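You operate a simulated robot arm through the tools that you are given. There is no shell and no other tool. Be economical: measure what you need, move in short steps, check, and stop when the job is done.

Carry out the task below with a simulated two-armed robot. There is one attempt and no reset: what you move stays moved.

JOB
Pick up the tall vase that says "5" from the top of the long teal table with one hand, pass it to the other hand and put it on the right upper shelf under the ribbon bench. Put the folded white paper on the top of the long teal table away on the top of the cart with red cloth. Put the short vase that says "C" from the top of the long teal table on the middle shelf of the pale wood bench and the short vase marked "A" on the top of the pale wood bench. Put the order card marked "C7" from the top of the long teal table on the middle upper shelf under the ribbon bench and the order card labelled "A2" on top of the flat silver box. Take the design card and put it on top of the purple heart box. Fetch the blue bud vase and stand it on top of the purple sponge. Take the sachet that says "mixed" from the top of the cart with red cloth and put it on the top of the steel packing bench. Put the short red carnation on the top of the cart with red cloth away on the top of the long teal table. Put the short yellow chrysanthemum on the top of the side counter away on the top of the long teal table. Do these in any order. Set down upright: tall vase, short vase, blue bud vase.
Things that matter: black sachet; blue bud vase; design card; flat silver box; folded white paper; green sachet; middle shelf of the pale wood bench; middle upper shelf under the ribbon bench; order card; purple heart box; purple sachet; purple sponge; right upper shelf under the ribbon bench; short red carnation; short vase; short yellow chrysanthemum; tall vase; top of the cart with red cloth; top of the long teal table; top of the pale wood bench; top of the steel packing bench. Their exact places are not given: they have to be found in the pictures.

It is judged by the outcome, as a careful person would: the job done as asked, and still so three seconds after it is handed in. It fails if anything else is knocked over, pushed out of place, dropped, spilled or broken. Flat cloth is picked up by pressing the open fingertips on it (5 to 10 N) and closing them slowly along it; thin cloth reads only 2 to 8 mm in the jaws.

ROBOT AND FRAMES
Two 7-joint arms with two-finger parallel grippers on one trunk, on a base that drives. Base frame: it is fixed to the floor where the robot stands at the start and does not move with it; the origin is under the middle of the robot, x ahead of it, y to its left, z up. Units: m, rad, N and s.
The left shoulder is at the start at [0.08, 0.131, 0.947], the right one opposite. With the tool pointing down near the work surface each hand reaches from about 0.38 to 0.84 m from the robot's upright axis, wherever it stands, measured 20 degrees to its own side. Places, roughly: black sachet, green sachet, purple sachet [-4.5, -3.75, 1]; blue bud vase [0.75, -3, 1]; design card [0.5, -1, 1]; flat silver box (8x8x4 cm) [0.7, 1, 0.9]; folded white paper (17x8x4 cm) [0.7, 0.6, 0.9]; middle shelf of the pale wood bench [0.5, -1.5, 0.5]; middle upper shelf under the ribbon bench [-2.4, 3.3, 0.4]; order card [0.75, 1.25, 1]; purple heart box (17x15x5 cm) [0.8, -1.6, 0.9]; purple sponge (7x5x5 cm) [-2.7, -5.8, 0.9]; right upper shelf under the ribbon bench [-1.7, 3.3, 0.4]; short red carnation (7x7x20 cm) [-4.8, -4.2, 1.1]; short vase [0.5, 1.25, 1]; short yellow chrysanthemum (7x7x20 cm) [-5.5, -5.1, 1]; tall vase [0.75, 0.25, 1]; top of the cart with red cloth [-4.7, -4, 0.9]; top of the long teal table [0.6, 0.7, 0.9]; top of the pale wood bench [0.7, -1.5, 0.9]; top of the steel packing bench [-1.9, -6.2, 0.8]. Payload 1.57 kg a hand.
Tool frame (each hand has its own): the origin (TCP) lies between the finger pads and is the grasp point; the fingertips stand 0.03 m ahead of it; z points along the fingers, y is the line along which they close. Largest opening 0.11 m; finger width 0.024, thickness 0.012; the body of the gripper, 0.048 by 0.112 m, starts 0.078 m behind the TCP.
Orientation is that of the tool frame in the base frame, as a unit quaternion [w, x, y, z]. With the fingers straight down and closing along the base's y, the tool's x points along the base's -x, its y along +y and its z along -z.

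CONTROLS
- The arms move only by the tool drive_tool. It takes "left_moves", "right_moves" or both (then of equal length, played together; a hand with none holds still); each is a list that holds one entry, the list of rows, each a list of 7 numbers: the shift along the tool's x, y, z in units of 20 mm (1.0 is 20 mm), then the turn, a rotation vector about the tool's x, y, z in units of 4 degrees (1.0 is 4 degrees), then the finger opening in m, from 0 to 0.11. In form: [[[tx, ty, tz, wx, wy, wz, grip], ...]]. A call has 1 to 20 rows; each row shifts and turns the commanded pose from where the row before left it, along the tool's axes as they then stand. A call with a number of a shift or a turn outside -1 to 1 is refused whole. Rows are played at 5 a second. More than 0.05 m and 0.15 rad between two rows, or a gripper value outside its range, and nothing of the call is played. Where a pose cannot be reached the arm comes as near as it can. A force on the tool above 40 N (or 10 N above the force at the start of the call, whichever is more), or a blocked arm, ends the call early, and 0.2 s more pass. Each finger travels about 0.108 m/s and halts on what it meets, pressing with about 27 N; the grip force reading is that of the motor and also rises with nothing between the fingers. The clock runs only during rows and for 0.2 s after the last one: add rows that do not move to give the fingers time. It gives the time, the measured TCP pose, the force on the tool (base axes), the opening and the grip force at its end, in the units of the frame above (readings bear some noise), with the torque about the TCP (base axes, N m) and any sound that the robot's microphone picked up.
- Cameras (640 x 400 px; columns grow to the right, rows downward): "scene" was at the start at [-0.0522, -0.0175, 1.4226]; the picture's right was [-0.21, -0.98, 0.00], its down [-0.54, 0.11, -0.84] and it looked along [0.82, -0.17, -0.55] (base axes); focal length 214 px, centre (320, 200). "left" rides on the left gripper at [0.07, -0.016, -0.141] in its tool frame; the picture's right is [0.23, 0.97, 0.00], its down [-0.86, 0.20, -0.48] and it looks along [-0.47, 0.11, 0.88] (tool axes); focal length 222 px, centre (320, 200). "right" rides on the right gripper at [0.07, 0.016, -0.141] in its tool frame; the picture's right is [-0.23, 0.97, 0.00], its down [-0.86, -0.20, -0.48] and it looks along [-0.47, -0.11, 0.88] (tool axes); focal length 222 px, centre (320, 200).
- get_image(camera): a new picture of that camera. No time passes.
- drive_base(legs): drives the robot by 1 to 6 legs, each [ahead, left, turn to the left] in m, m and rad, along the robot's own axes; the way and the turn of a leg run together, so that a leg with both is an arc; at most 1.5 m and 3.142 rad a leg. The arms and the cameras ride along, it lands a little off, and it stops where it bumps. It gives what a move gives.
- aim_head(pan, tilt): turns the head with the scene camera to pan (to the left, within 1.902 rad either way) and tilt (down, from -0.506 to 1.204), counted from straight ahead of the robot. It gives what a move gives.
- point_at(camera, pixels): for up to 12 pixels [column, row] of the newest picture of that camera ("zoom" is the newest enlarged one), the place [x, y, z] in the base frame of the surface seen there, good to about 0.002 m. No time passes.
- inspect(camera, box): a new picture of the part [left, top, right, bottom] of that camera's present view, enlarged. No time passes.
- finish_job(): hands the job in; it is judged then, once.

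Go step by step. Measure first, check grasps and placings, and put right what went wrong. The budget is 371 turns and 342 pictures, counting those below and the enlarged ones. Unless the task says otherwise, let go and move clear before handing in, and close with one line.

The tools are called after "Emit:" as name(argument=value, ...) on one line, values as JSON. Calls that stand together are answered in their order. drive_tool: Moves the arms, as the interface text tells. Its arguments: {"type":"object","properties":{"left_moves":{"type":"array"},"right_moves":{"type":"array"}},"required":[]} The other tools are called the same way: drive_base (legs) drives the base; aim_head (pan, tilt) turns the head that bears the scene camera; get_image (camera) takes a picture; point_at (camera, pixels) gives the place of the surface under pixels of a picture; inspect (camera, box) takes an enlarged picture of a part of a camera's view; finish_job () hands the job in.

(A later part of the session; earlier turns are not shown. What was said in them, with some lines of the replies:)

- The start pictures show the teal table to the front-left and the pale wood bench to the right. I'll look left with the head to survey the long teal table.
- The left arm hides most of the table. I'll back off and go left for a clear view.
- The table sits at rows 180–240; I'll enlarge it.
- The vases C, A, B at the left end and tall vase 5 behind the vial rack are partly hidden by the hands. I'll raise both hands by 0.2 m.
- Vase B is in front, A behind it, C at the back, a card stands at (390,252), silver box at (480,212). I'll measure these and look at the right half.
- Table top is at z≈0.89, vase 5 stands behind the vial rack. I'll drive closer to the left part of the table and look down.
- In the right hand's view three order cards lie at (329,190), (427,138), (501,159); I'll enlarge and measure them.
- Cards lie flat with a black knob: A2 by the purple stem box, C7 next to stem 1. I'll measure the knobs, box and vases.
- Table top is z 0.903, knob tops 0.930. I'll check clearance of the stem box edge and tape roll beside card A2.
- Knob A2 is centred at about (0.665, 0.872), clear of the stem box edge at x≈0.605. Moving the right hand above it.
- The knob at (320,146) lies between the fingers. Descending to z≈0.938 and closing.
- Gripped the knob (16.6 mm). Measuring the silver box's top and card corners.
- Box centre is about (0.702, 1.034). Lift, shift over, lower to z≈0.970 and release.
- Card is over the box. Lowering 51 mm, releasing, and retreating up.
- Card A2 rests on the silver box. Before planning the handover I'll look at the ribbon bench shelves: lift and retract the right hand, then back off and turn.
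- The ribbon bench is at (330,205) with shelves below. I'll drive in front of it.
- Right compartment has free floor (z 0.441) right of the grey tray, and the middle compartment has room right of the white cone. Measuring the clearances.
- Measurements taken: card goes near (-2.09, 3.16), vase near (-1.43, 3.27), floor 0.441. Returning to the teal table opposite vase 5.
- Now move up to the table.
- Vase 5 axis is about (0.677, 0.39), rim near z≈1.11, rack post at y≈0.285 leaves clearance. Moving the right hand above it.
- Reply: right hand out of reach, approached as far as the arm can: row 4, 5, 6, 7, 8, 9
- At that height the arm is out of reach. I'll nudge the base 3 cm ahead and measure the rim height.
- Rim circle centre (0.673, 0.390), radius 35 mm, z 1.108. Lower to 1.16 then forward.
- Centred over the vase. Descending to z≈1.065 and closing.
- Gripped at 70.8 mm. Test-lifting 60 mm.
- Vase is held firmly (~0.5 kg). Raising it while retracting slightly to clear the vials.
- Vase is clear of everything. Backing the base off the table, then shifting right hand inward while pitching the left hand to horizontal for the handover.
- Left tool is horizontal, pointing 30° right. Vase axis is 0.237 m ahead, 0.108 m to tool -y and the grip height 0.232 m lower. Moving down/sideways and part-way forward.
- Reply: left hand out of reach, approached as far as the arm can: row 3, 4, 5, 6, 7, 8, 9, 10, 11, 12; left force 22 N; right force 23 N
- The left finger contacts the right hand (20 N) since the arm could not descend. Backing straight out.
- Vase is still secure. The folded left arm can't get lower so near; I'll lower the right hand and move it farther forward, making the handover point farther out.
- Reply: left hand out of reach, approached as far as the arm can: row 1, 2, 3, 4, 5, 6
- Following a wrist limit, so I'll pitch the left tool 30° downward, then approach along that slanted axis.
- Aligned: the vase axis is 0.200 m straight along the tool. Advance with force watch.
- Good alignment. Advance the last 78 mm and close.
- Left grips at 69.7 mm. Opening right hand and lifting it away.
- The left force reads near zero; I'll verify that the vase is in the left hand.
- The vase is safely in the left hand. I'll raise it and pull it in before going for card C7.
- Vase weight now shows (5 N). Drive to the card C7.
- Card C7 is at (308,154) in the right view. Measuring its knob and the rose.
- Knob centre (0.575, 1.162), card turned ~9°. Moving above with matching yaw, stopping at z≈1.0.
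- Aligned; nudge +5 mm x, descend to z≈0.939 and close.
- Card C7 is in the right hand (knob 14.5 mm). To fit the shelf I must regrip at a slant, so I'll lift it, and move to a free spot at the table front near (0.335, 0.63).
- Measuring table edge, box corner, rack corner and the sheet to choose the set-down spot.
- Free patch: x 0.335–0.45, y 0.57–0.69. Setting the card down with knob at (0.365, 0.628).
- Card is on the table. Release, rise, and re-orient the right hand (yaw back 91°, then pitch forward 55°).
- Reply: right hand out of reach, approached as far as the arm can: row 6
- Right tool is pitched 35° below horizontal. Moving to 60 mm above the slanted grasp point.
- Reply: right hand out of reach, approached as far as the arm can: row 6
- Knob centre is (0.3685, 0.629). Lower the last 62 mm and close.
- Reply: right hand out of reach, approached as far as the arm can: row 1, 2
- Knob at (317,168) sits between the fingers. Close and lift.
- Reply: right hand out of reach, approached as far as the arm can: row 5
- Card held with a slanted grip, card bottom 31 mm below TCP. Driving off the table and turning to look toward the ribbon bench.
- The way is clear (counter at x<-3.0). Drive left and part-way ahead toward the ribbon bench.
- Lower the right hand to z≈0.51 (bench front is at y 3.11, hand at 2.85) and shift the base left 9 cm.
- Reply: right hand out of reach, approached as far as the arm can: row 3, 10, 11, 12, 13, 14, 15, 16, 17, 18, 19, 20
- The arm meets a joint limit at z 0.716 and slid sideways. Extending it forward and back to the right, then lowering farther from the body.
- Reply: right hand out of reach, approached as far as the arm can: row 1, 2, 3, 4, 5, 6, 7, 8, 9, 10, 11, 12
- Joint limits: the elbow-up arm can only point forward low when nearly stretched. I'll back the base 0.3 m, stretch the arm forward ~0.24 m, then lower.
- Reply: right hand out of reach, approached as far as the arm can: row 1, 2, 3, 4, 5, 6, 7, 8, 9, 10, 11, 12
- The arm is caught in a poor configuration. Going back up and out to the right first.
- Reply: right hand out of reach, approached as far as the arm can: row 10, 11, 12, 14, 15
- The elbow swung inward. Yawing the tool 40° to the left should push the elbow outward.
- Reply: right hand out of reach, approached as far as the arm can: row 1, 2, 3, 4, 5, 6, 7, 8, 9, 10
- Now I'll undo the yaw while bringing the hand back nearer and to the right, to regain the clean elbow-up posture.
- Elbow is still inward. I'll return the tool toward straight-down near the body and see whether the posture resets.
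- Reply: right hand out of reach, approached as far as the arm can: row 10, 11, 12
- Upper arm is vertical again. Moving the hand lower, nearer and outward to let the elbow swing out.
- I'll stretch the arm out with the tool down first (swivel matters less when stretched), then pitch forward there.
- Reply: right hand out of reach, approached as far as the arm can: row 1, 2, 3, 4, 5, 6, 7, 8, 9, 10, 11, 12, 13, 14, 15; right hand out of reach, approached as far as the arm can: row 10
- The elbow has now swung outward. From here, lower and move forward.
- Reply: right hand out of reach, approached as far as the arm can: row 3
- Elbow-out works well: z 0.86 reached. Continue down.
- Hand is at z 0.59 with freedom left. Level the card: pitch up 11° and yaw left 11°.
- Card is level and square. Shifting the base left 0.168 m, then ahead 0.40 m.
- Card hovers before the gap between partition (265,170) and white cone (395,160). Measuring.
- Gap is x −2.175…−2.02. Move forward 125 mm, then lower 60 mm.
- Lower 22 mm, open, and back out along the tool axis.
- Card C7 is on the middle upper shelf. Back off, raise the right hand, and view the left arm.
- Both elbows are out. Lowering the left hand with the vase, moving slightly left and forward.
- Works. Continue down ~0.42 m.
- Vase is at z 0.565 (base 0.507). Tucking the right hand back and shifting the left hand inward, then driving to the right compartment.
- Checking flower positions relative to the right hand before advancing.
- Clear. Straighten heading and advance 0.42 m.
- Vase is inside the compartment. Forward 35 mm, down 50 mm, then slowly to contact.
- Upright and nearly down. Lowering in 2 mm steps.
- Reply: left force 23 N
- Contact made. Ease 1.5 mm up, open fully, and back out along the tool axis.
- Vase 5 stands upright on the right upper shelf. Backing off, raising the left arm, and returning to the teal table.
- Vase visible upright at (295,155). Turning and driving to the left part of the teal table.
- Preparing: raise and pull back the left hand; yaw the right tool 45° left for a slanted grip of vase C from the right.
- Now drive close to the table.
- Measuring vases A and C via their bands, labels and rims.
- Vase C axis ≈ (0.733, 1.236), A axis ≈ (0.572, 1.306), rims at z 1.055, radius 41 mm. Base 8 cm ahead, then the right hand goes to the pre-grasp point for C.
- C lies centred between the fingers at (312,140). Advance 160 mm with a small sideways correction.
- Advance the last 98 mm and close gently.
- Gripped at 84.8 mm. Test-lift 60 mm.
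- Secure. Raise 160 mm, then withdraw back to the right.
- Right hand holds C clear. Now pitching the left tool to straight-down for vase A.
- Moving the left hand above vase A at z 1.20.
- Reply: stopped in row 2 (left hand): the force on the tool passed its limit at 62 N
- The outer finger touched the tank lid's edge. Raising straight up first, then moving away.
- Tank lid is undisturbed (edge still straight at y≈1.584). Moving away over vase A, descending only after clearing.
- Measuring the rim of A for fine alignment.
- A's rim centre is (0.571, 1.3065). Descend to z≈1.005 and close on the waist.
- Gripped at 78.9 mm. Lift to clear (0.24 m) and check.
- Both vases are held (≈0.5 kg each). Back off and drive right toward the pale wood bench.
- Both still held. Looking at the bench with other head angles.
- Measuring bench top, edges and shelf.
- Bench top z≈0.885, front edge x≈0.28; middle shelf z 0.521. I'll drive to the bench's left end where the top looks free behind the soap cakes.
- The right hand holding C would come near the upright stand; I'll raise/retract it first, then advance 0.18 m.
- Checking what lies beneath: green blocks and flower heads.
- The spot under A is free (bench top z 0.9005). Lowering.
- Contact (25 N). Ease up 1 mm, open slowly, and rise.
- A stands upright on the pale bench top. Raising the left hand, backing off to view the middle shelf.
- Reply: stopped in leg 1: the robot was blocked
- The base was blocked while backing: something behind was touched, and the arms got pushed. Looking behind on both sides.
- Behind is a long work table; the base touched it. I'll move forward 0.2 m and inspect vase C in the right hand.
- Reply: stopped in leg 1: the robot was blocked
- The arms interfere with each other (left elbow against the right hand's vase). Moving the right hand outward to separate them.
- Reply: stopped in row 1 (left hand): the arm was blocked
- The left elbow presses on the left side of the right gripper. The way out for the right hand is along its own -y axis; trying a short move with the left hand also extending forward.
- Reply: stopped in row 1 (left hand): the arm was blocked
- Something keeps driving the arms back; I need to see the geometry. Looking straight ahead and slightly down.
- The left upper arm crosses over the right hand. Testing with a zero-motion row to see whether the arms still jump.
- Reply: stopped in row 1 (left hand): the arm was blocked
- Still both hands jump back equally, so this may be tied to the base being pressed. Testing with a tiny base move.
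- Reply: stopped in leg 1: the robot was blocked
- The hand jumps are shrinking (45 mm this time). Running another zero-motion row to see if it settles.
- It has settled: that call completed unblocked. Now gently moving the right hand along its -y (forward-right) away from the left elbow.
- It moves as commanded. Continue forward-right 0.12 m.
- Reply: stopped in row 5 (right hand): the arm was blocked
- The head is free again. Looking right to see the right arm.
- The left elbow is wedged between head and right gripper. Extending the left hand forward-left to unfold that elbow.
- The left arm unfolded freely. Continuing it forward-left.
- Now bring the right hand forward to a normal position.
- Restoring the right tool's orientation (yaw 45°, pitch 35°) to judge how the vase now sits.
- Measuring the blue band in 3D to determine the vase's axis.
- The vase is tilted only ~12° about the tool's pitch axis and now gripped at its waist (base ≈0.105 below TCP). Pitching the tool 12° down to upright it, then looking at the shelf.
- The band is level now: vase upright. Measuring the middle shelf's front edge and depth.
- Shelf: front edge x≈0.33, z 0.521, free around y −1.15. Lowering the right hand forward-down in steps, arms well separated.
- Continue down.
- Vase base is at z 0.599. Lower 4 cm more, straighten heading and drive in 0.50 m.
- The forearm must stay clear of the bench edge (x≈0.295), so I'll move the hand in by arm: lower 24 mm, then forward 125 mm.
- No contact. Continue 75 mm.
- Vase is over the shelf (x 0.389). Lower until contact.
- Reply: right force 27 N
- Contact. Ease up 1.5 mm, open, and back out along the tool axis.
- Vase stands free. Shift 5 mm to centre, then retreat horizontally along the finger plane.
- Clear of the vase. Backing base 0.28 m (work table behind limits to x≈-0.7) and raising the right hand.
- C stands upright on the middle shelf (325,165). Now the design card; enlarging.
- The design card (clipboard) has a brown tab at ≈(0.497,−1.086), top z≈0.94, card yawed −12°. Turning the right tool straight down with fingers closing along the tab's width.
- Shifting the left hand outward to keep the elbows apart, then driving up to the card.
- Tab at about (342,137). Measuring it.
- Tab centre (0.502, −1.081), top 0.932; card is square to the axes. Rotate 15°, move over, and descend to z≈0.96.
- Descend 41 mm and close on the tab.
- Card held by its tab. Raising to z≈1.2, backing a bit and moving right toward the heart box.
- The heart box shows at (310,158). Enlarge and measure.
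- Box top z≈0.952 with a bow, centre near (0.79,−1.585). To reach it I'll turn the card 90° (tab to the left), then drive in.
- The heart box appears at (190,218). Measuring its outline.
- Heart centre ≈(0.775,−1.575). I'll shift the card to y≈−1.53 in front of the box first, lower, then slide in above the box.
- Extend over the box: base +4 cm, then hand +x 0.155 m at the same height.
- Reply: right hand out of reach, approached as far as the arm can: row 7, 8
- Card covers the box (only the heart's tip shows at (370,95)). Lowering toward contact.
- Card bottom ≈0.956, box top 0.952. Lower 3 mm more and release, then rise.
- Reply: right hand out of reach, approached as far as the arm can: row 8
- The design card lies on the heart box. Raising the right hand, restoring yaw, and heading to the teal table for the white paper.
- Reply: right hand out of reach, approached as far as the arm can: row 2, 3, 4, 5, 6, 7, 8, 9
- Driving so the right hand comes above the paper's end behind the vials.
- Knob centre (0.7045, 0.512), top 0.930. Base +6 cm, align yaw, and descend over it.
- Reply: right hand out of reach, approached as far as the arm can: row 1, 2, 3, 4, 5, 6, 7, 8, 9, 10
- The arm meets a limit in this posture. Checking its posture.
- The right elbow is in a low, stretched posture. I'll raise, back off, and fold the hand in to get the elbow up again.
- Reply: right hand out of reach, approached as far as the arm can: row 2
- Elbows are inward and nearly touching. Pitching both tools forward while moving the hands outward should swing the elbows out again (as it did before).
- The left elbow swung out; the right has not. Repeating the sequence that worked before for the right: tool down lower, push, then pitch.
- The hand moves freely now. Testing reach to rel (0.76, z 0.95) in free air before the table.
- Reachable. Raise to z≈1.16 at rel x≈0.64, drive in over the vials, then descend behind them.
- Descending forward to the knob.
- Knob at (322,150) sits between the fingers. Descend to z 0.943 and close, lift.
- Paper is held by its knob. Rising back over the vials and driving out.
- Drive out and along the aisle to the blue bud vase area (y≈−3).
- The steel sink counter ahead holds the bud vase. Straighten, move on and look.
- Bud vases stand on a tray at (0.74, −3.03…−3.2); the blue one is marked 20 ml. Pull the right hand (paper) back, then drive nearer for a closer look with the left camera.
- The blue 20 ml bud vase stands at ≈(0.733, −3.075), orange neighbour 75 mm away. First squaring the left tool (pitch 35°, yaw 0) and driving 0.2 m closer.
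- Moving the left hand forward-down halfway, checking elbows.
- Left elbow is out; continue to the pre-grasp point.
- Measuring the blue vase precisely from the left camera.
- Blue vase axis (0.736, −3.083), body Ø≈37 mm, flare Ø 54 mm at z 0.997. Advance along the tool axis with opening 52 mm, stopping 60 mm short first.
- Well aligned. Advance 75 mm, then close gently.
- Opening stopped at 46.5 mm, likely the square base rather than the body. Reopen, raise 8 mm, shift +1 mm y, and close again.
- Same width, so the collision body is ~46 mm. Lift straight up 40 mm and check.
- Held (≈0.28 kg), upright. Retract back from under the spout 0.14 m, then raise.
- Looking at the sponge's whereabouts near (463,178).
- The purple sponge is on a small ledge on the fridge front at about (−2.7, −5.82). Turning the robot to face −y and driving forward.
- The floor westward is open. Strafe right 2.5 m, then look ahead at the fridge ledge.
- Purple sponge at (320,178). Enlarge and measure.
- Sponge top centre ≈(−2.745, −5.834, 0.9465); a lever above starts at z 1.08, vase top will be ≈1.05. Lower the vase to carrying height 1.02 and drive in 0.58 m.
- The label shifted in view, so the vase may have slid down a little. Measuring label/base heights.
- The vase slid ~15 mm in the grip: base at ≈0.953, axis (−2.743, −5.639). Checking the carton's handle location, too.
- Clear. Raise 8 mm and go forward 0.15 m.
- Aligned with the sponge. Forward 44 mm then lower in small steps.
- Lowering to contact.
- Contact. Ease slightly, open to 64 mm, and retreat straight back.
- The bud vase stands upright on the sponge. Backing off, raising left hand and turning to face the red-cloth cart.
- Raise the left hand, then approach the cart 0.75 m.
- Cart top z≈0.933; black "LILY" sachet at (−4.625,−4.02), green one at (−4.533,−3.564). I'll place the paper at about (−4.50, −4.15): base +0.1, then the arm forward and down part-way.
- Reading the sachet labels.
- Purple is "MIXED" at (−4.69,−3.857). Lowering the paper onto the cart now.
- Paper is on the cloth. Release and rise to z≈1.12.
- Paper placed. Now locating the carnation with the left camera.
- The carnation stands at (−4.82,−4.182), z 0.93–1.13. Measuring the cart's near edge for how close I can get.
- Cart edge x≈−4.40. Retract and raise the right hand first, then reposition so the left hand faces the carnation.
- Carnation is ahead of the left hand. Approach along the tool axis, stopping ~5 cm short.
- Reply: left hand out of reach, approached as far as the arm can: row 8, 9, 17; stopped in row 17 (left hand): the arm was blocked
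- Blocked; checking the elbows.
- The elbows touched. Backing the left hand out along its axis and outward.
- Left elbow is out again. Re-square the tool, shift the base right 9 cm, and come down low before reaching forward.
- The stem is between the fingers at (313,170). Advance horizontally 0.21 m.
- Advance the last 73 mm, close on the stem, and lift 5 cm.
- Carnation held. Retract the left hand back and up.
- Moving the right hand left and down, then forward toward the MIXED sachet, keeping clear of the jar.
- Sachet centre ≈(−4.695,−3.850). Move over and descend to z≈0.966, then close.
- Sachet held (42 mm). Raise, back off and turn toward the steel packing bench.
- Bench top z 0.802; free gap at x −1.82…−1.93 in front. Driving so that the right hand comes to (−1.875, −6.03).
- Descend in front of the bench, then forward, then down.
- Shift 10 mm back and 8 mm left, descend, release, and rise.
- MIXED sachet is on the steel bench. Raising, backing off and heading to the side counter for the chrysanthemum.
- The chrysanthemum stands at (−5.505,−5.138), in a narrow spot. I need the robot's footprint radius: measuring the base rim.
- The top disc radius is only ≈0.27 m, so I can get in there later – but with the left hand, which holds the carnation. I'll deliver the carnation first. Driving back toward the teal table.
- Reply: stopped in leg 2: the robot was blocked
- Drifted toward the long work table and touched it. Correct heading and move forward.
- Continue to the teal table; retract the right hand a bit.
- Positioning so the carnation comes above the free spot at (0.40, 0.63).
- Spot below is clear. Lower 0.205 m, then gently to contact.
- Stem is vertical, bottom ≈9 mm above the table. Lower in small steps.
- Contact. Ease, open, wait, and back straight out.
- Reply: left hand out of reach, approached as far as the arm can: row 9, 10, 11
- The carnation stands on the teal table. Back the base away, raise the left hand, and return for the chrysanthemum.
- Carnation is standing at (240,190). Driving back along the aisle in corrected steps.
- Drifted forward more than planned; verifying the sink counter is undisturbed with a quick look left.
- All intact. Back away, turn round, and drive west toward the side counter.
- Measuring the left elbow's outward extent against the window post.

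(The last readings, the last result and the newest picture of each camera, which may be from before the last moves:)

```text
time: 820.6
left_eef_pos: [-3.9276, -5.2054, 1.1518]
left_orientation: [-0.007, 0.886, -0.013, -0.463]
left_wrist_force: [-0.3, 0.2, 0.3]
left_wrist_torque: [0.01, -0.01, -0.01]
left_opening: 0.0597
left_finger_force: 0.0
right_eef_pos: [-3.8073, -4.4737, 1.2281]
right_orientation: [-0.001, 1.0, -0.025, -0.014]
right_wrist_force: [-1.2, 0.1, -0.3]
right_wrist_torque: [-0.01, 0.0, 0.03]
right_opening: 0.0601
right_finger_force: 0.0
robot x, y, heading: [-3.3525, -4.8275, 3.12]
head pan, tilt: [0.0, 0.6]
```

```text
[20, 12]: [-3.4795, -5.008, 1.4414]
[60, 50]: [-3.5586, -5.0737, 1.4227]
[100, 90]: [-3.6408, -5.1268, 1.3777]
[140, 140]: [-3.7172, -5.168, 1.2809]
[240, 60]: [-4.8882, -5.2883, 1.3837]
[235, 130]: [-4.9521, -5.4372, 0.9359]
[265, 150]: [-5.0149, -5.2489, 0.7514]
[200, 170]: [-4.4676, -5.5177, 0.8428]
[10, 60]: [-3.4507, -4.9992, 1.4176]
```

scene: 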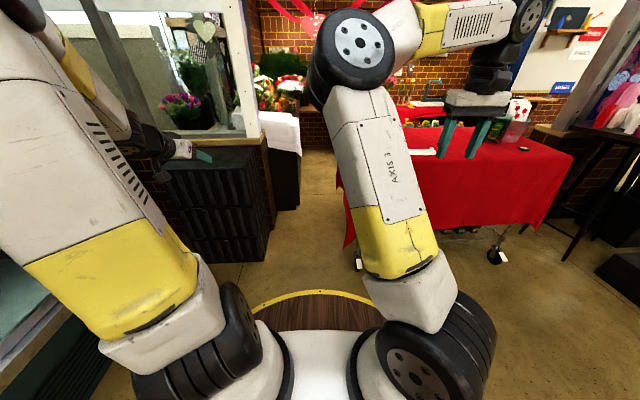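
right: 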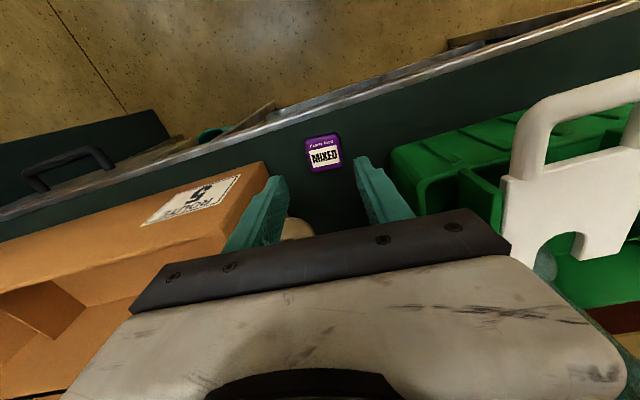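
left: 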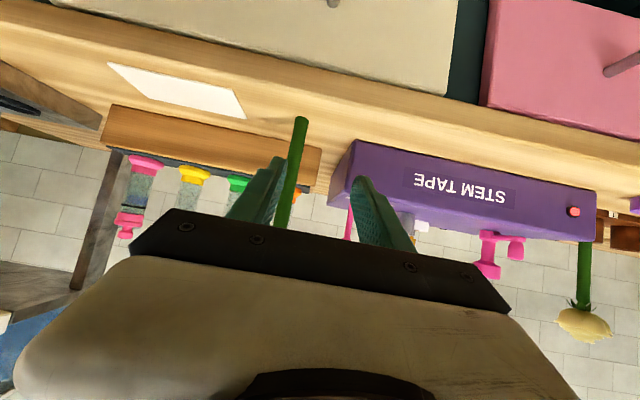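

Left elbow extends only ≈0.25 m out, fine. Shift the left hand 12 cm inward, straighten, and advance 0.9 m.

Emit:
drive_tool(left_moves=[[[0, -0.8, 0, 0, 0, 0, 0.06], [0, -0.8, 0, 0, 0, 0, 0.06], [0, -0.8, 0, 0, 0, 0, 0.06], [0, -0.8, 0, 0, 0, 0, 0.06], [0, -0.8, 0, 0, 0, 0, 0.06], [0, -0.8, 0, 0, 0, 0, 0.06], [0, -0.8, 0, 0, 0, 0, 0.06]]])

Emit:
drive_base(legs=[[0, 0.06, 0.02], [0.9, 0, 0]])

Emit:
get_image(camera="scene")

```text
time: 822.2
left_eef_pos: [-3.9255, -5.093, 1.151]
left_orientation: [-0.008, 0.886, -0.014, -0.463]
left_wrist_force: [0.5, 0.2, -1.4]
left_wrist_torque: [0.01, -0.02, -0.01]
left_opening: 0.0598
left_finger_force: 0.1
right_eef_pos: [-3.8085, -4.4749, 1.2282]
right_orientation: [-0.001, 1.0, -0.026, -0.014]
right_wrist_force: [0.6, -1.0, 0.4]
right_wrist_torque: [-0.01, 0.0, 0.02]
right_opening: 0.0601
right_finger_force: 0.2
robot x, y, heading: [-3.353, -4.8248, 3.125]
head pan, tilt: [0.0, 0.6]
```

```text
time: 827.6
left_eef_pos: [-4.8258, -5.1832, 1.1525]
left_orientation: [0.001, 0.887, 0.004, -0.462]
left_wrist_force: [-1.2, 0.3, -0.5]
left_wrist_torque: [0.06, 0.01, -0.02]
left_opening: 0.0598
left_finger_force: 0.0
right_eef_pos: [-4.7332, -4.5618, 1.2275]
right_orientation: [0.0, 1.0, -0.006, -0.014]
right_wrist_force: [0.8, -1.0, -0.5]
right_wrist_torque: [0.01, -0.01, 0.0]
right_opening: 0.0599
right_finger_force: 0.1
robot x, y, heading: [-4.2626, -4.8914, -3.119]
head pan, tilt: [0.0, 0.6]
```

```text
56 pictures are left
```

scene: 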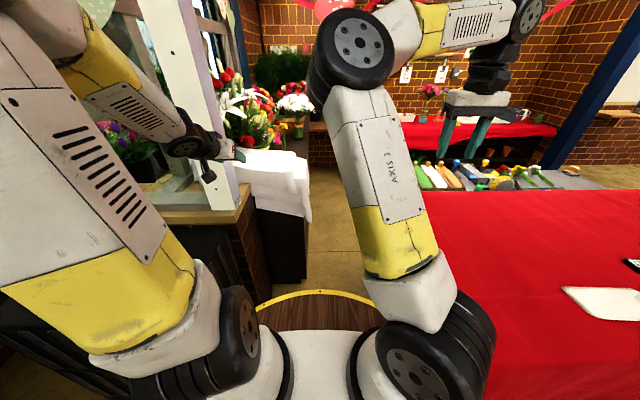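

Close to the post; shift the hand 3.5 cm inward, fix the heading and go 0.28 m ahead.

Emit:
drive_tool(left_moves=[[[0, -0.9, 0, 0, 0, 0, 0.06], [0, -0.9, 0, 0, 0, 0, 0.06], [0, 0, 0, 0, 0, 0, 0.06]]])

Emit:
drive_base(legs=[[0, 0, -0.022], [0.28, 0, 0]])

Emit:
get_image(camera="left")

Emit:
get_image(camera="scene")

```text
time: 828.4
left_eef_pos: [-4.8282, -5.1492, 1.1531]
left_orientation: [0.002, 0.887, 0.004, -0.463]
left_wrist_force: [0.3, -0.4, 0.3]
left_wrist_torque: [0.01, 0.01, -0.01]
left_opening: 0.06
left_finger_force: 0.0
right_eef_pos: [-4.7329, -4.5626, 1.2274]
right_orientation: [0.0, 1.0, -0.006, -0.014]
right_wrist_force: [-0.7, -0.5, -0.2]
right_wrist_torque: [-0.03, 0.0, -0.01]
right_opening: 0.06
right_finger_force: 0.0
robot x, y, heading: [-4.2624, -4.8955, -3.125]
head pan, tilt: [0.0, 0.6]
```

```text
time: 830.7
left_eef_pos: [-5.1171, -5.1366, 1.1525]
left_orientation: [-0.003, 0.887, -0.006, -0.462]
left_wrist_force: [0.5, 0.3, 0.5]
left_wrist_torque: [-0.02, 0.0, -0.02]
left_opening: 0.06
left_finger_force: 0.1
right_eef_pos: [-5.0083, -4.5513, 1.2275]
right_orientation: [0.0, 1.0, -0.017, -0.014]
right_wrist_force: [-0.5, -0.2, 0.1]
right_wrist_torque: [-0.02, 0.01, 0.0]
right_opening: 0.06
right_finger_force: 0.1
robot x, y, heading: [-4.5466, -4.8948, 3.138]
head pan, tilt: [0.0, 0.6]
```

```text
55 pictures are left
```

left: 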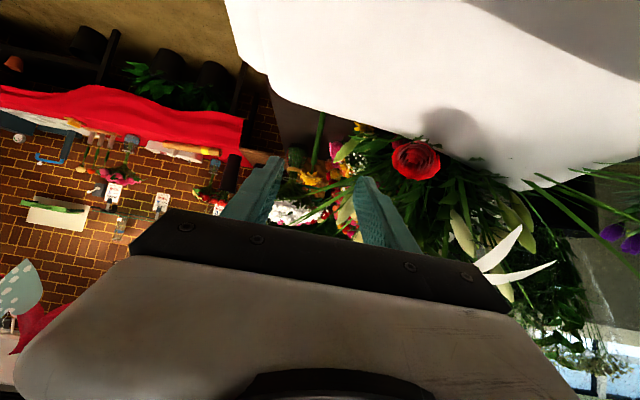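

```text
54 pictures are left
```

scene: 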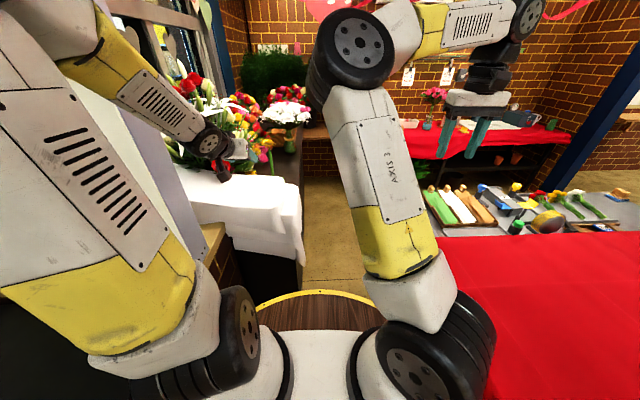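

Emit:
inspect(camera="left", box=[265, 90, 385, 220])

Emit:
point_at(camera="zoom", pixels=[[165, 80], [160, 110], [165, 65], [150, 150], [200, 250], [170, 260], [350, 100], [130, 260]])

```text
3.08 times, centred on (325, 155) of left
```

zoom: 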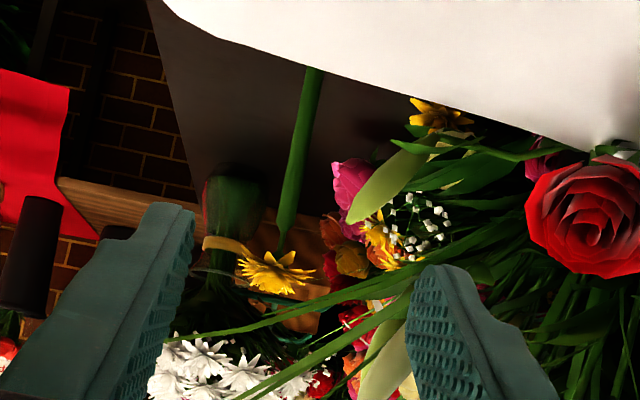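

```text
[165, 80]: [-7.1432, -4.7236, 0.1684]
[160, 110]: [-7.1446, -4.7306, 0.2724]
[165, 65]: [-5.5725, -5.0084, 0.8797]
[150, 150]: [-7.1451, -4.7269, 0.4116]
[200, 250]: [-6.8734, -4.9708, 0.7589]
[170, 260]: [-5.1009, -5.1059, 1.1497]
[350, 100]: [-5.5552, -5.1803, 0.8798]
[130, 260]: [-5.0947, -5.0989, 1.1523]
```

Emit:
point_at(camera="zoom", pixels=[[310, 90], [300, 150], [288, 215], [275, 272], [240, 262], [315, 275], [420, 110], [340, 60], [400, 215], [460, 230]])

```text
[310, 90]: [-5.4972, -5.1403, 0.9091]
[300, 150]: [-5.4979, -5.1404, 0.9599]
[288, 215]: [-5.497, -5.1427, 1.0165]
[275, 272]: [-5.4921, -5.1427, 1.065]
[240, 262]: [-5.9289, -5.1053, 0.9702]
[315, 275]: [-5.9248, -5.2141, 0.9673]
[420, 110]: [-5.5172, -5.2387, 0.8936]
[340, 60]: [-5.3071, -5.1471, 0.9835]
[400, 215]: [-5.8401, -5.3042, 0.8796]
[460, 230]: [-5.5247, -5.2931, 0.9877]
```

Stem at (−5.505,−5.141), counter z 0.88. Base ahead 0.15 m, then advance along the tool axis 0.2 m.

Emit:
drive_base(legs=[[0.15, 0, 0.003]])

Emit:
drive_tool(left_moves=[[[0, 0.03, 1, 0, 0, 0, 0.06], [0, 0.03, 1, 0, 0, 0, 0.06], [0, 0.03, 1, 0, 0, 0, 0.06], [0, 0.03, 1, 0, 0, 0, 0.06], [0, 0.03, 1, 0, 0, 0, 0.06], [0, 0.03, 1, 0, 0, 0, 0.06], [0, 0.03, 1, 0, 0, 0, 0.06], [0, 0, 1, 0, 0, 0, 0.06], [0, 0, 0, 0, 0, 0, 0.06]]])

Emit:
get_image(camera="left")

```text
time: 832.1
left_eef_pos: [-5.2657, -5.1407, 1.1532]
left_orientation: [-0.002, 0.887, -0.003, -0.463]
left_wrist_force: [0.2, -0.8, -0.7]
left_wrist_torque: [0.0, 0.0, -0.03]
left_opening: 0.0599
left_finger_force: 0.0
right_eef_pos: [-5.1597, -4.5547, 1.2273]
right_orientation: [-0.001, 1.0, -0.016, -0.014]
right_wrist_force: [-0.2, 0.4, 0.6]
right_wrist_torque: [0.0, 0.01, 0.0]
right_opening: 0.0601
right_finger_force: 0.0
robot x, y, heading: [-4.6957, -4.8935, -3.14]
head pan, tilt: [0.0, 0.6]
```

```text
time: 834.1
left_eef_pos: [-5.395, -5.1423, 1.0617]
left_orientation: [-0.003, 0.886, -0.005, -0.463]
left_wrist_force: [-0.3, -0.9, 0.2]
left_wrist_torque: [0.01, 0.02, -0.05]
left_opening: 0.06
left_finger_force: 0.0
right_eef_pos: [-5.1585, -4.5542, 1.2277]
right_orientation: [0.0, 1.0, -0.015, -0.014]
right_wrist_force: [0.9, -0.5, 0.4]
right_wrist_torque: [0.0, -0.03, -0.01]
right_opening: 0.06
right_finger_force: 0.0
robot x, y, heading: [-4.6948, -4.8958, -3.142]
head pan, tilt: [0.0, 0.6]
```

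```text
52 pictures are left
```

left: 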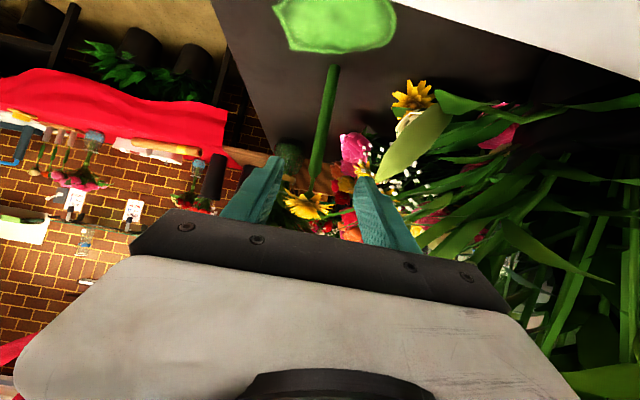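

Aligned. Advance the remaining 132 mm, close, and lift.

Emit:
drive_tool(left_moves=[[[0, 0, 1, 0, 0, 0, 0.06], [0, 0, 1, 0, 0, 0, 0.06], [0, 0, 1, 0, 0, 0, 0.06], [0, 0, 1, 0, 0, 0, 0.06], [0, 0, 1, 0, 0, 0, 0.06], [0, 0, 1, 0, 0, 0, 0.06], [0, 0, 0.6, 0, 0, 0, 0.06], [0, 0, 0, 0, 0, 0, 0.03], [0, 0, 0, 0, 0, 0, 0.0], [0, 0, 0, 0, 0, 0, 0.0], [0, 0, 0, 0, 0, 0, 0.0]]])

Emit:
get_image(camera="left")

```text
time: 836.5
left_eef_pos: [-5.5043, -5.142, 0.9877]
left_orientation: [-0.003, 0.887, -0.004, -0.462]
left_wrist_force: [-1.2, -0.8, 2.5]
left_wrist_torque: [-0.14, 0.02, -0.01]
left_opening: 0.0144
left_finger_force: 27.5
right_eef_pos: [-5.1599, -4.5544, 1.2278]
right_orientation: [-0.001, 1.0, -0.015, -0.014]
right_wrist_force: [0.1, -0.9, 0.6]
right_wrist_torque: [0.01, 0.04, 0.01]
right_opening: 0.06
right_finger_force: 0.2
robot x, y, heading: [-4.698, -4.8957, -3.142]
head pan, tilt: [0.0, 0.6]
```

```text
51 pictures are left
```

left: 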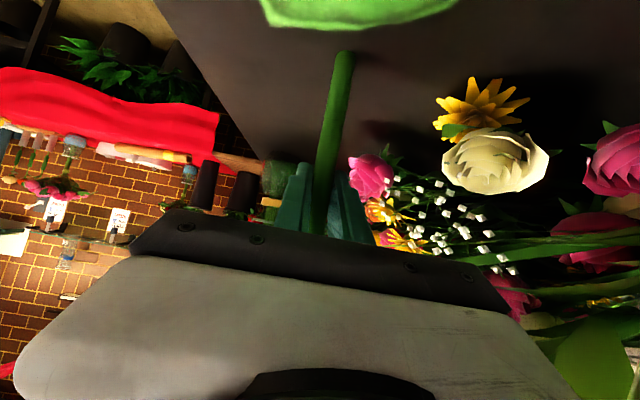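

Stem gripped. Lift 5 cm, then withdraw back-up along the tool axis.

Emit:
drive_tool(left_moves=[[[-0.4, 0, -0.29, 0, 0, 0, 0], [-0.82, 0, -0.573, 0, 0, 0, 0], [-0.82, 0, -0.573, 0, 0, 0, 0], [0, 0, -1, 0, 0, 0, 0], [0, 0, -1, 0, 0, 0, 0], [0, 0, -1, 0, 0, 0, 0], [0, 0, -1, 0, 0, 0, 0], [0, 0, -1, 0, 0, 0, 0], [0, 0, -1, 0, 0, 0, 0], [0, 0, -1, 0, 0, 0, 0], [0, 0, -1, 0, 0, 0, 0], [0, 0, -1, 0, 0, 0, 0], [0, 0, -1, 0, 0, 0, 0], [0, 0, 0, 0, 0, 0, 0]]])

Emit:
get_image(camera="left")

```text
time: 839.5
left_eef_pos: [-5.3413, -5.1426, 1.1499]
left_orientation: [-0.002, 0.887, -0.003, -0.462]
left_wrist_force: [-0.4, 0.0, -0.7]
left_wrist_torque: [-0.01, 0.02, -0.02]
left_opening: 0.0148
left_finger_force: 26.8
right_eef_pos: [-5.1589, -4.5548, 1.229]
right_orientation: [0.001, 1.0, -0.016, -0.014]
right_wrist_force: [-0.8, -0.4, -0.3]
right_wrist_torque: [-0.04, -0.03, -0.02]
right_opening: 0.06
right_finger_force: 0.1
robot x, y, heading: [-4.696, -4.8987, -3.144]
head pan, tilt: [0.0, 0.6]
```

```text
50 pictures are left
```

left: 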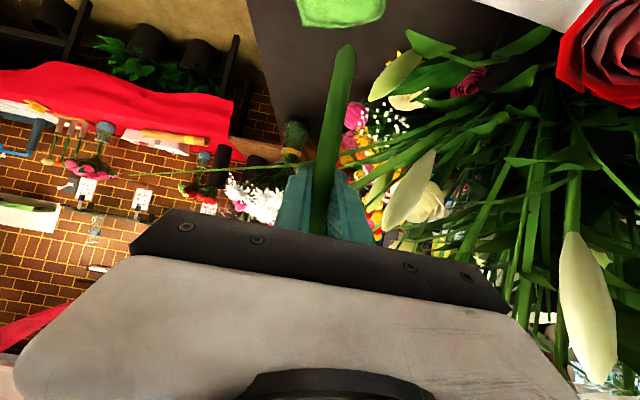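

Chrysanthemum held. Raise a bit and back straight out.

Emit:
drive_tool(left_moves=[[[-0.82, 0, -0.573, 0, 0, 0, 0], [-0.82, 0, -0.573, 0, 0, 0, 0], [-0.82, 0, -0.573, 0, 0, 0, 0]]])

Emit:
drive_base(legs=[[-1.45, 0, 0], [0, 0, 3.14], [1.3, 0.2, 0], [1.3, 0.1, 0]])

```text
time: 840.3
left_eef_pos: [-5.3422, -5.1429, 1.21]
left_orientation: [-0.002, 0.887, -0.004, -0.462]
left_wrist_force: [-0.3, 0.5, -0.7]
left_wrist_torque: [0.0, -0.02, 0.02]
left_opening: 0.0144
left_finger_force: 26.9
right_eef_pos: [-5.1597, -4.5541, 1.2282]
right_orientation: [0.001, 1.0, -0.016, -0.013]
right_wrist_force: [0.1, 0.3, 0.7]
right_wrist_torque: [0.03, 0.01, -0.01]
right_opening: 0.06
right_finger_force: 0.0
robot x, y, heading: [-4.6944, -4.897, -3.142]
head pan, tilt: [0.0, 0.6]
```

```text
time: 867.1
left_eef_pos: [-0.0233, -4.3752, 1.2102]
left_orientation: [0.463, 0.005, 0.887, -0.003]
left_wrist_force: [-1.3, -0.1, -1.2]
left_wrist_torque: [-0.04, -0.02, 0.0]
left_opening: 0.0146
left_finger_force: 27.2
right_eef_pos: [-0.2059, -4.9634, 1.2276]
right_orientation: [0.014, 0.017, 1.0, -0.001]
right_wrist_force: [0.3, -0.6, -0.4]
right_wrist_torque: [-0.05, 0.01, -0.01]
right_opening: 0.06
right_finger_force: 0.1
robot x, y, heading: [-0.6695, -4.6226, -0.002]
head pan, tilt: [0.0, 0.6]
```

Now north along the aisle with checks.

Emit:
drive_base(legs=[[0.2, 0, 0], [0, 1.25, 0], [0, 1.25, 0]])

```text
time: 880.4
left_eef_pos: [0.2215, -1.9058, 1.2093]
left_orientation: [0.463, 0.017, 0.886, -0.008]
left_wrist_force: [-0.5, 0.0, -0.6]
left_wrist_torque: [-0.02, 0.02, 0.01]
left_opening: 0.0142
left_finger_force: 26.9
right_eef_pos: [0.0224, -2.4887, 1.228]
right_orientation: [0.015, 0.031, 0.999, 0.0]
right_wrist_force: [-0.3, 0.2, -0.3]
right_wrist_torque: [0.0, -0.04, 0.04]
right_opening: 0.06
right_finger_force: 0.0
robot x, y, heading: [-0.4313, -2.1332, -0.027]
head pan, tilt: [0.0, 0.6]
```

Emit:
drive_base(legs=[[0, 1.1, 0.03], [0, 1.13, 0]])

Emit:
aim_head(pan=0.25, tilt=0.6)

Emit:
get_image(camera="scene")

Emit:
get_image(camera="left")

```text
time: 891.6
left_eef_pos: [0.2548, 0.3578, 1.2094]
left_orientation: [0.462, 0.018, 0.886, -0.01]
left_wrist_force: [0.1, 0.4, -0.4]
left_wrist_torque: [0.02, -0.01, -0.02]
left_opening: 0.0145
left_finger_force: 27.5
right_eef_pos: [0.0528, -0.2248, 1.2267]
right_orientation: [0.013, 0.031, 0.999, 0.0]
right_wrist_force: [-0.1, 0.1, 0.3]
right_wrist_torque: [0.0, 0.01, 0.0]
right_opening: 0.0601
right_finger_force: 0.0
robot x, y, heading: [-0.3963, 0.1287, -0.029]
head pan, tilt: [0.0, 0.6]
```

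```text
time: 892.3
left_eef_pos: [0.2554, 0.3569, 1.2096]
left_orientation: [0.463, 0.019, 0.886, -0.01]
left_wrist_force: [0.8, 0.1, -0.9]
left_wrist_torque: [0.03, 0.0, 0.02]
left_opening: 0.0145
left_finger_force: 27.5
right_eef_pos: [0.0526, -0.2256, 1.2269]
right_orientation: [0.014, 0.031, 0.999, 0.0]
right_wrist_force: [-0.4, 0.1, 0.2]
right_wrist_torque: [0.0, -0.01, 0.01]
right_opening: 0.06
right_finger_force: 0.2
robot x, y, heading: [-0.3962, 0.1298, -0.036]
head pan, tilt: [0.25, 0.6]
```

```text
49 pictures are left
```

scene: 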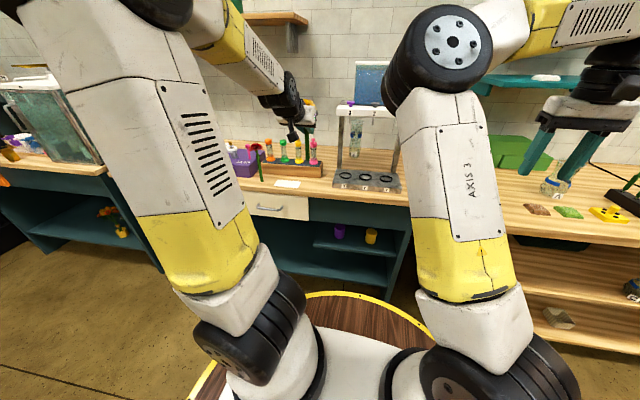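

```text
48 pictures are left
```

left: 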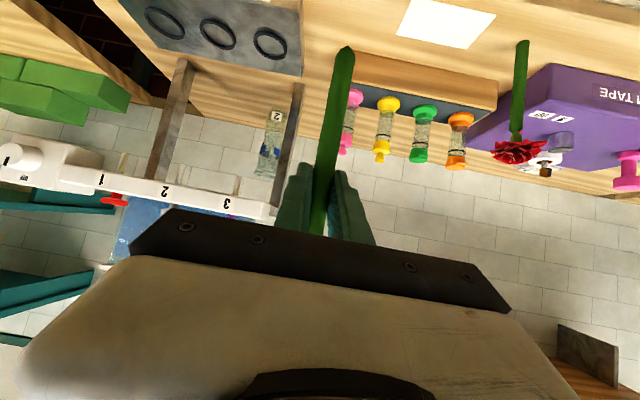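

The gap between the ring plate (300,40) and the sheet (398,30) looks free. Measuring it.

Emit:
point_at(camera="left", pixels=[[299, 72], [300, 15], [310, 40], [345, 25], [398, 30], [412, 3], [357, 60], [345, 8], [380, 20], [325, 70]])

```text
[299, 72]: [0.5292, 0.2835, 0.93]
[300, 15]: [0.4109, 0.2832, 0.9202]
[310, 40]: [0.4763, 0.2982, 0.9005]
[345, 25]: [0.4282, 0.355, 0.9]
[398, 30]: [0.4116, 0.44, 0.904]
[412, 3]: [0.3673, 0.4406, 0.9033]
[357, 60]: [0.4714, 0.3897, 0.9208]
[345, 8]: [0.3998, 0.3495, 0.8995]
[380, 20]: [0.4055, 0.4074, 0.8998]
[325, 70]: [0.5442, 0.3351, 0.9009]
```

Free gap: centre (0.40, 0.36). Position and lower.

Emit:
drive_base(legs=[[0, -0.02, 0.036], [0.15, 0, 0]])

Emit:
drive_tool(left_moves=[[[0.82, 0, 0.573, 0, 0, 0, 0], [0.82, 0, 0.573, 0, 0, 0, 0], [0.82, 0, 0.573, 0, 0, 0, 0], [0.82, 0, 0.573, 0, 0, 0, 0], [0.82, 0, 0.573, 0, 0, 0, 0], [0, 0, 0, 0, 0, 0, 0]]])

Emit:
get_image(camera="left")

Emit:
point_at(camera="left", pixels=[[344, 50], [345, 60], [335, 120]])

```text
time: 894.1
left_eef_pos: [0.3931, 0.3616, 1.2108]
left_orientation: [0.462, 0.002, 0.887, -0.001]
left_wrist_force: [-0.2, 1.1, -0.8]
left_wrist_torque: [-0.02, -0.01, 0.0]
left_opening: 0.0144
left_finger_force: 27.5
right_eef_pos: [0.2132, -0.2279, 1.2269]
right_orientation: [0.014, 0.013, 1.0, -0.001]
right_wrist_force: [0.0, 0.3, -0.6]
right_wrist_torque: [-0.01, -0.02, -0.03]
right_opening: 0.06
right_finger_force: 0.1
robot x, y, heading: [-0.2503, 0.1098, 0.009]
head pan, tilt: [0.25, 0.6]
```

```text
time: 895.5
left_eef_pos: [0.3964, 0.3641, 1.108]
left_orientation: [0.462, 0.002, 0.887, -0.001]
left_wrist_force: [-0.3, 0.3, -0.2]
left_wrist_torque: [0.01, -0.01, -0.02]
left_opening: 0.0144
left_finger_force: 27.2
right_eef_pos: [0.2144, -0.2288, 1.2272]
right_orientation: [0.014, 0.013, 1.0, 0.0]
right_wrist_force: [0.5, -0.2, 0.4]
right_wrist_torque: [-0.01, 0.0, -0.01]
right_opening: 0.06
right_finger_force: 0.0
robot x, y, heading: [-0.249, 0.1078, 0.004]
head pan, tilt: [0.25, 0.6]
```

```text
47 pictures are left
```

left: 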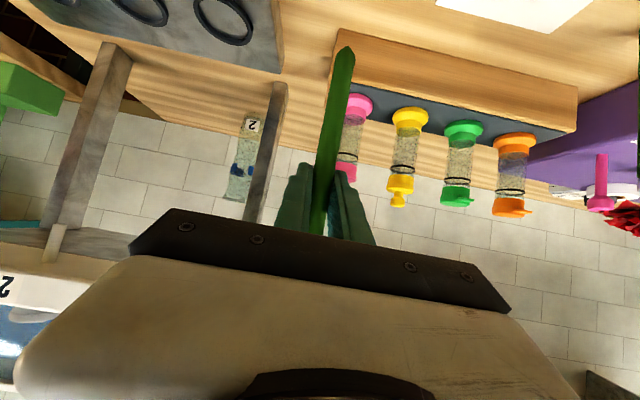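

```text
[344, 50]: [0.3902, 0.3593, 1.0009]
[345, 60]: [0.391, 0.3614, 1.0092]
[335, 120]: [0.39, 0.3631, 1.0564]
```

Stem bottom at z 1.000, vertical. Lower 96 mm, then small steps.

Emit:
drive_tool(left_moves=[[[0.82, 0, 0.573, 0, 0, 0, 0], [0.82, 0, 0.573, 0, 0, 0, 0], [0.82, 0, 0.573, 0, 0, 0, 0], [0.82, 0, 0.573, 0, 0, 0, 0], [0.6, 0, 0.42, 0, 0, 0, 0], [0.08, 0, 0.055, 0, 0, 0, 0], [0, 0, 0, 0, 0, 0, 0]]])

Emit:
drive_tool(left_moves=[[[0.08, 0, 0.055, 0, 0, 0, 0], [0.08, 0, 0.055, 0, 0, 0, 0], [0, 0, 0, 0, 0, 0, 0]]])

```text
time: 897.1
left_eef_pos: [0.3925, 0.3621, 1.012]
left_orientation: [0.463, 0.002, 0.886, -0.001]
left_wrist_force: [-0.3, -0.5, -0.3]
left_wrist_torque: [-0.01, -0.01, 0.01]
left_opening: 0.0145
left_finger_force: 27.2
right_eef_pos: [0.2153, -0.2279, 1.2278]
right_orientation: [0.013, 0.013, 1.0, -0.001]
right_wrist_force: [0.5, 0.2, -0.5]
right_wrist_torque: [0.0, 0.03, -0.03]
right_opening: 0.0598
right_finger_force: 0.1
robot x, y, heading: [-0.2512, 0.114, 0.003]
head pan, tilt: [0.25, 0.6]
```

```text
time: 897.9
left_eef_pos: [0.3946, 0.3617, 1.0081]
left_orientation: [0.463, 0.002, 0.886, -0.001]
left_wrist_force: [-0.6, -1.0, 0.4]
left_wrist_torque: [-0.03, 0.0, -0.02]
left_opening: 0.0143
left_finger_force: 27.2
right_eef_pos: [0.2143, -0.228, 1.2273]
right_orientation: [0.014, 0.012, 1.0, 0.0]
right_wrist_force: [-0.3, -0.3, 0.7]
right_wrist_torque: [0.02, 0.04, -0.01]
right_opening: 0.0599
right_finger_force: 0.1
robot x, y, heading: [-0.2561, 0.1118, 0.003]
head pan, tilt: [0.25, 0.6]
```

Emit:
drive_tool(left_moves=[[[0.06, 0, 0.042, 0, 0, 0, 0], [0.06, 0, 0.042, 0, 0, 0, 0], [0, 0, 0, 0, 0, 0, 0]]])

```text
time: 898.7
left_eef_pos: [0.3956, 0.3614, 1.0083]
left_orientation: [0.465, 0.003, 0.886, -0.001]
left_wrist_force: [-1.6, 0.3, 17.9]
left_wrist_torque: [0.06, 0.26, 0.02]
left_opening: 0.0147
left_finger_force: 26.8
right_eef_pos: [0.2139, -0.227, 1.2295]
right_orientation: [0.013, 0.012, 1.0, 0.0]
right_wrist_force: [-0.4, -1.0, 0.6]
right_wrist_torque: [0.02, -0.01, 0.03]
right_opening: 0.06
right_finger_force: 0.0
robot x, y, heading: [-0.2493, 0.1118, 0.006]
head pan, tilt: [0.25, 0.6]
```

Contact. Ease, open, wait, back straight out.

Emit:
drive_tool(left_moves=[[[-0.04, 0, -0.028, 0, 0, 0, 0], [0, 0, 0, 0, 0, 0, 0.02], [0, 0, 0, 0, 0, 0, 0.035], [0, 0, 0, 0, 0, 0, 0.055], [0, 0, 0, 0, 0, 0, 0.055], [0.28, 0, -0.41, 0, 0, 0, 0.055], [0.57, 0, -0.82, 0, 0, 0, 0.055], [0.57, 0, -0.82, 0, 0, 0, 0.055], [0.57, 0, -0.82, 0, 0, 0, 0.055]]])

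Emit:
drive_base(legs=[[-0.25, 0, 0]])

Emit:
get_image(camera="scene")

```text
time: 900.7
left_eef_pos: [0.3235, 0.3622, 1.0087]
left_orientation: [0.463, 0.002, 0.886, -0.001]
left_wrist_force: [0.2, -1.0, 0.5]
left_wrist_torque: [-0.01, 0.0, -0.02]
left_opening: 0.055
left_finger_force: 0.1
right_eef_pos: [0.214, -0.2283, 1.227]
right_orientation: [0.013, 0.013, 1.0, 0.0]
right_wrist_force: [0.1, -0.2, -0.1]
right_wrist_torque: [0.0, 0.02, -0.02]
right_opening: 0.0601
right_finger_force: 0.0
robot x, y, heading: [-0.2527, 0.1119, 0.01]
head pan, tilt: [0.25, 0.6]
```

```text
time: 902.5
left_eef_pos: [0.0795, 0.3627, 1.0092]
left_orientation: [0.463, -0.002, 0.886, 0.001]
left_wrist_force: [0.3, -0.5, 0.0]
left_wrist_torque: [0.01, 0.0, -0.02]
left_opening: 0.0547
left_finger_force: 0.1
right_eef_pos: [-0.0272, -0.2285, 1.2271]
right_orientation: [0.014, 0.01, 1.0, 0.0]
right_wrist_force: [0.0, -0.8, 0.1]
right_wrist_torque: [0.0, 0.0, -0.02]
right_opening: 0.0602
right_finger_force: 0.0
robot x, y, heading: [-0.4913, 0.112, 0.013]
head pan, tilt: [0.25, 0.6]
```

```text
46 pictures are left
```

scene: 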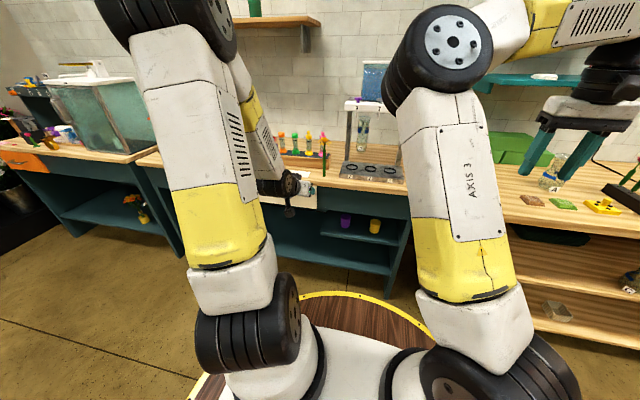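

The chrysanthemum stands at (324,150). Final check of the teal table and A2 card.

Emit:
aim_head(pan=0.75, tilt=0.45)

Emit:
get_image(camera="scene")

Emit:
inspect(camera="scene", box=[200, 100, 460, 240])

Emit:
aim_head(pan=-1.85, tilt=0.35)

Emit:
get_image(camera="scene")

```text
time: 903.4
left_eef_pos: [0.0786, 0.3614, 1.0091]
left_orientation: [0.463, -0.001, 0.886, 0.0]
left_wrist_force: [0.1, 0.5, 0.3]
left_wrist_torque: [0.0, 0.01, 0.02]
left_opening: 0.055
left_finger_force: 0.1
right_eef_pos: [-0.0264, -0.2265, 1.2274]
right_orientation: [0.014, 0.01, 1.0, -0.001]
right_wrist_force: [0.1, 0.2, 0.6]
right_wrist_torque: [0.04, 0.01, 0.0]
right_opening: 0.06
right_finger_force: 0.0
robot x, y, heading: [-0.4963, 0.1102, 0.009]
head pan, tilt: [0.75, 0.45]
```

```text
45 pictures are left
```

scene: 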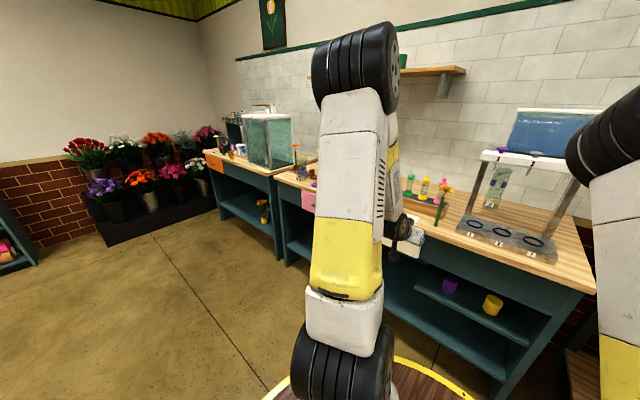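

```text
2.46 times, centred on (330, 170) of scene
```

zoom: 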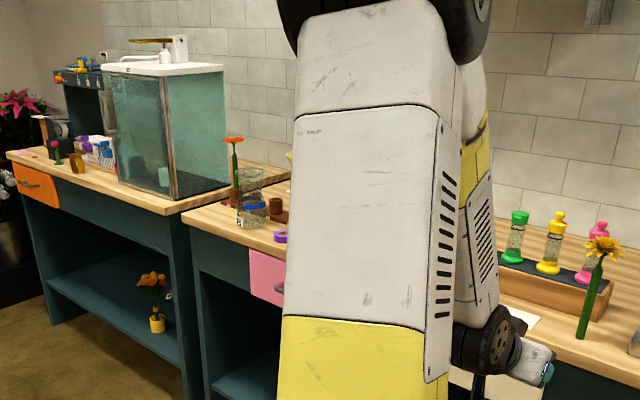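

```text
time: 905.7
left_eef_pos: [0.0782, 0.3619, 1.0091]
left_orientation: [0.462, -0.001, 0.887, 0.0]
left_wrist_force: [1.0, -0.5, 0.9]
left_wrist_torque: [0.03, -0.01, 0.0]
left_opening: 0.0547
left_finger_force: 0.1
right_eef_pos: [-0.0272, -0.2272, 1.2285]
right_orientation: [0.014, 0.009, 1.0, -0.001]
right_wrist_force: [-1.0, -0.3, 0.0]
right_wrist_torque: [-0.02, -0.07, -0.03]
right_opening: 0.06
right_finger_force: 0.0
robot x, y, heading: [-0.4945, 0.1091, 0.01]
head pan, tilt: [-1.85, 0.351]
```

```text
43 pictures are left
```

scene: 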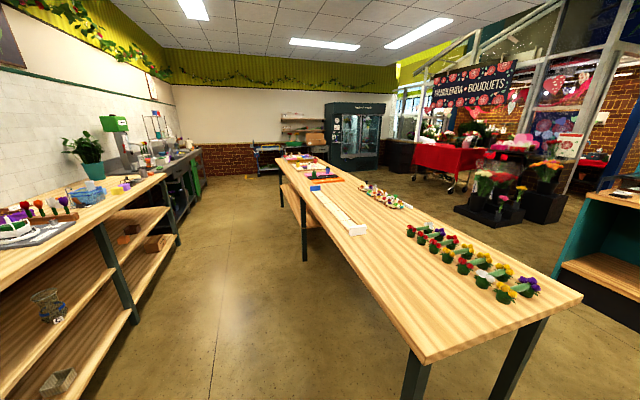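

The long work table's items are in rows, vase C stands on its shelf at (48,305), and both flowers stand on the teal table. Both hands are empty and clear, so I'm handing in.

Emit:
finish_job()

```text
The job is handed in.
```

I put all eleven items where you asked, with the tall vase, both short vases and the blue bud vase standing upright, and handed the job in. Along the way the base touched the long work table twice and a finger brushed the fish tank lid. The table and tank looked undisturbed in later pictures.
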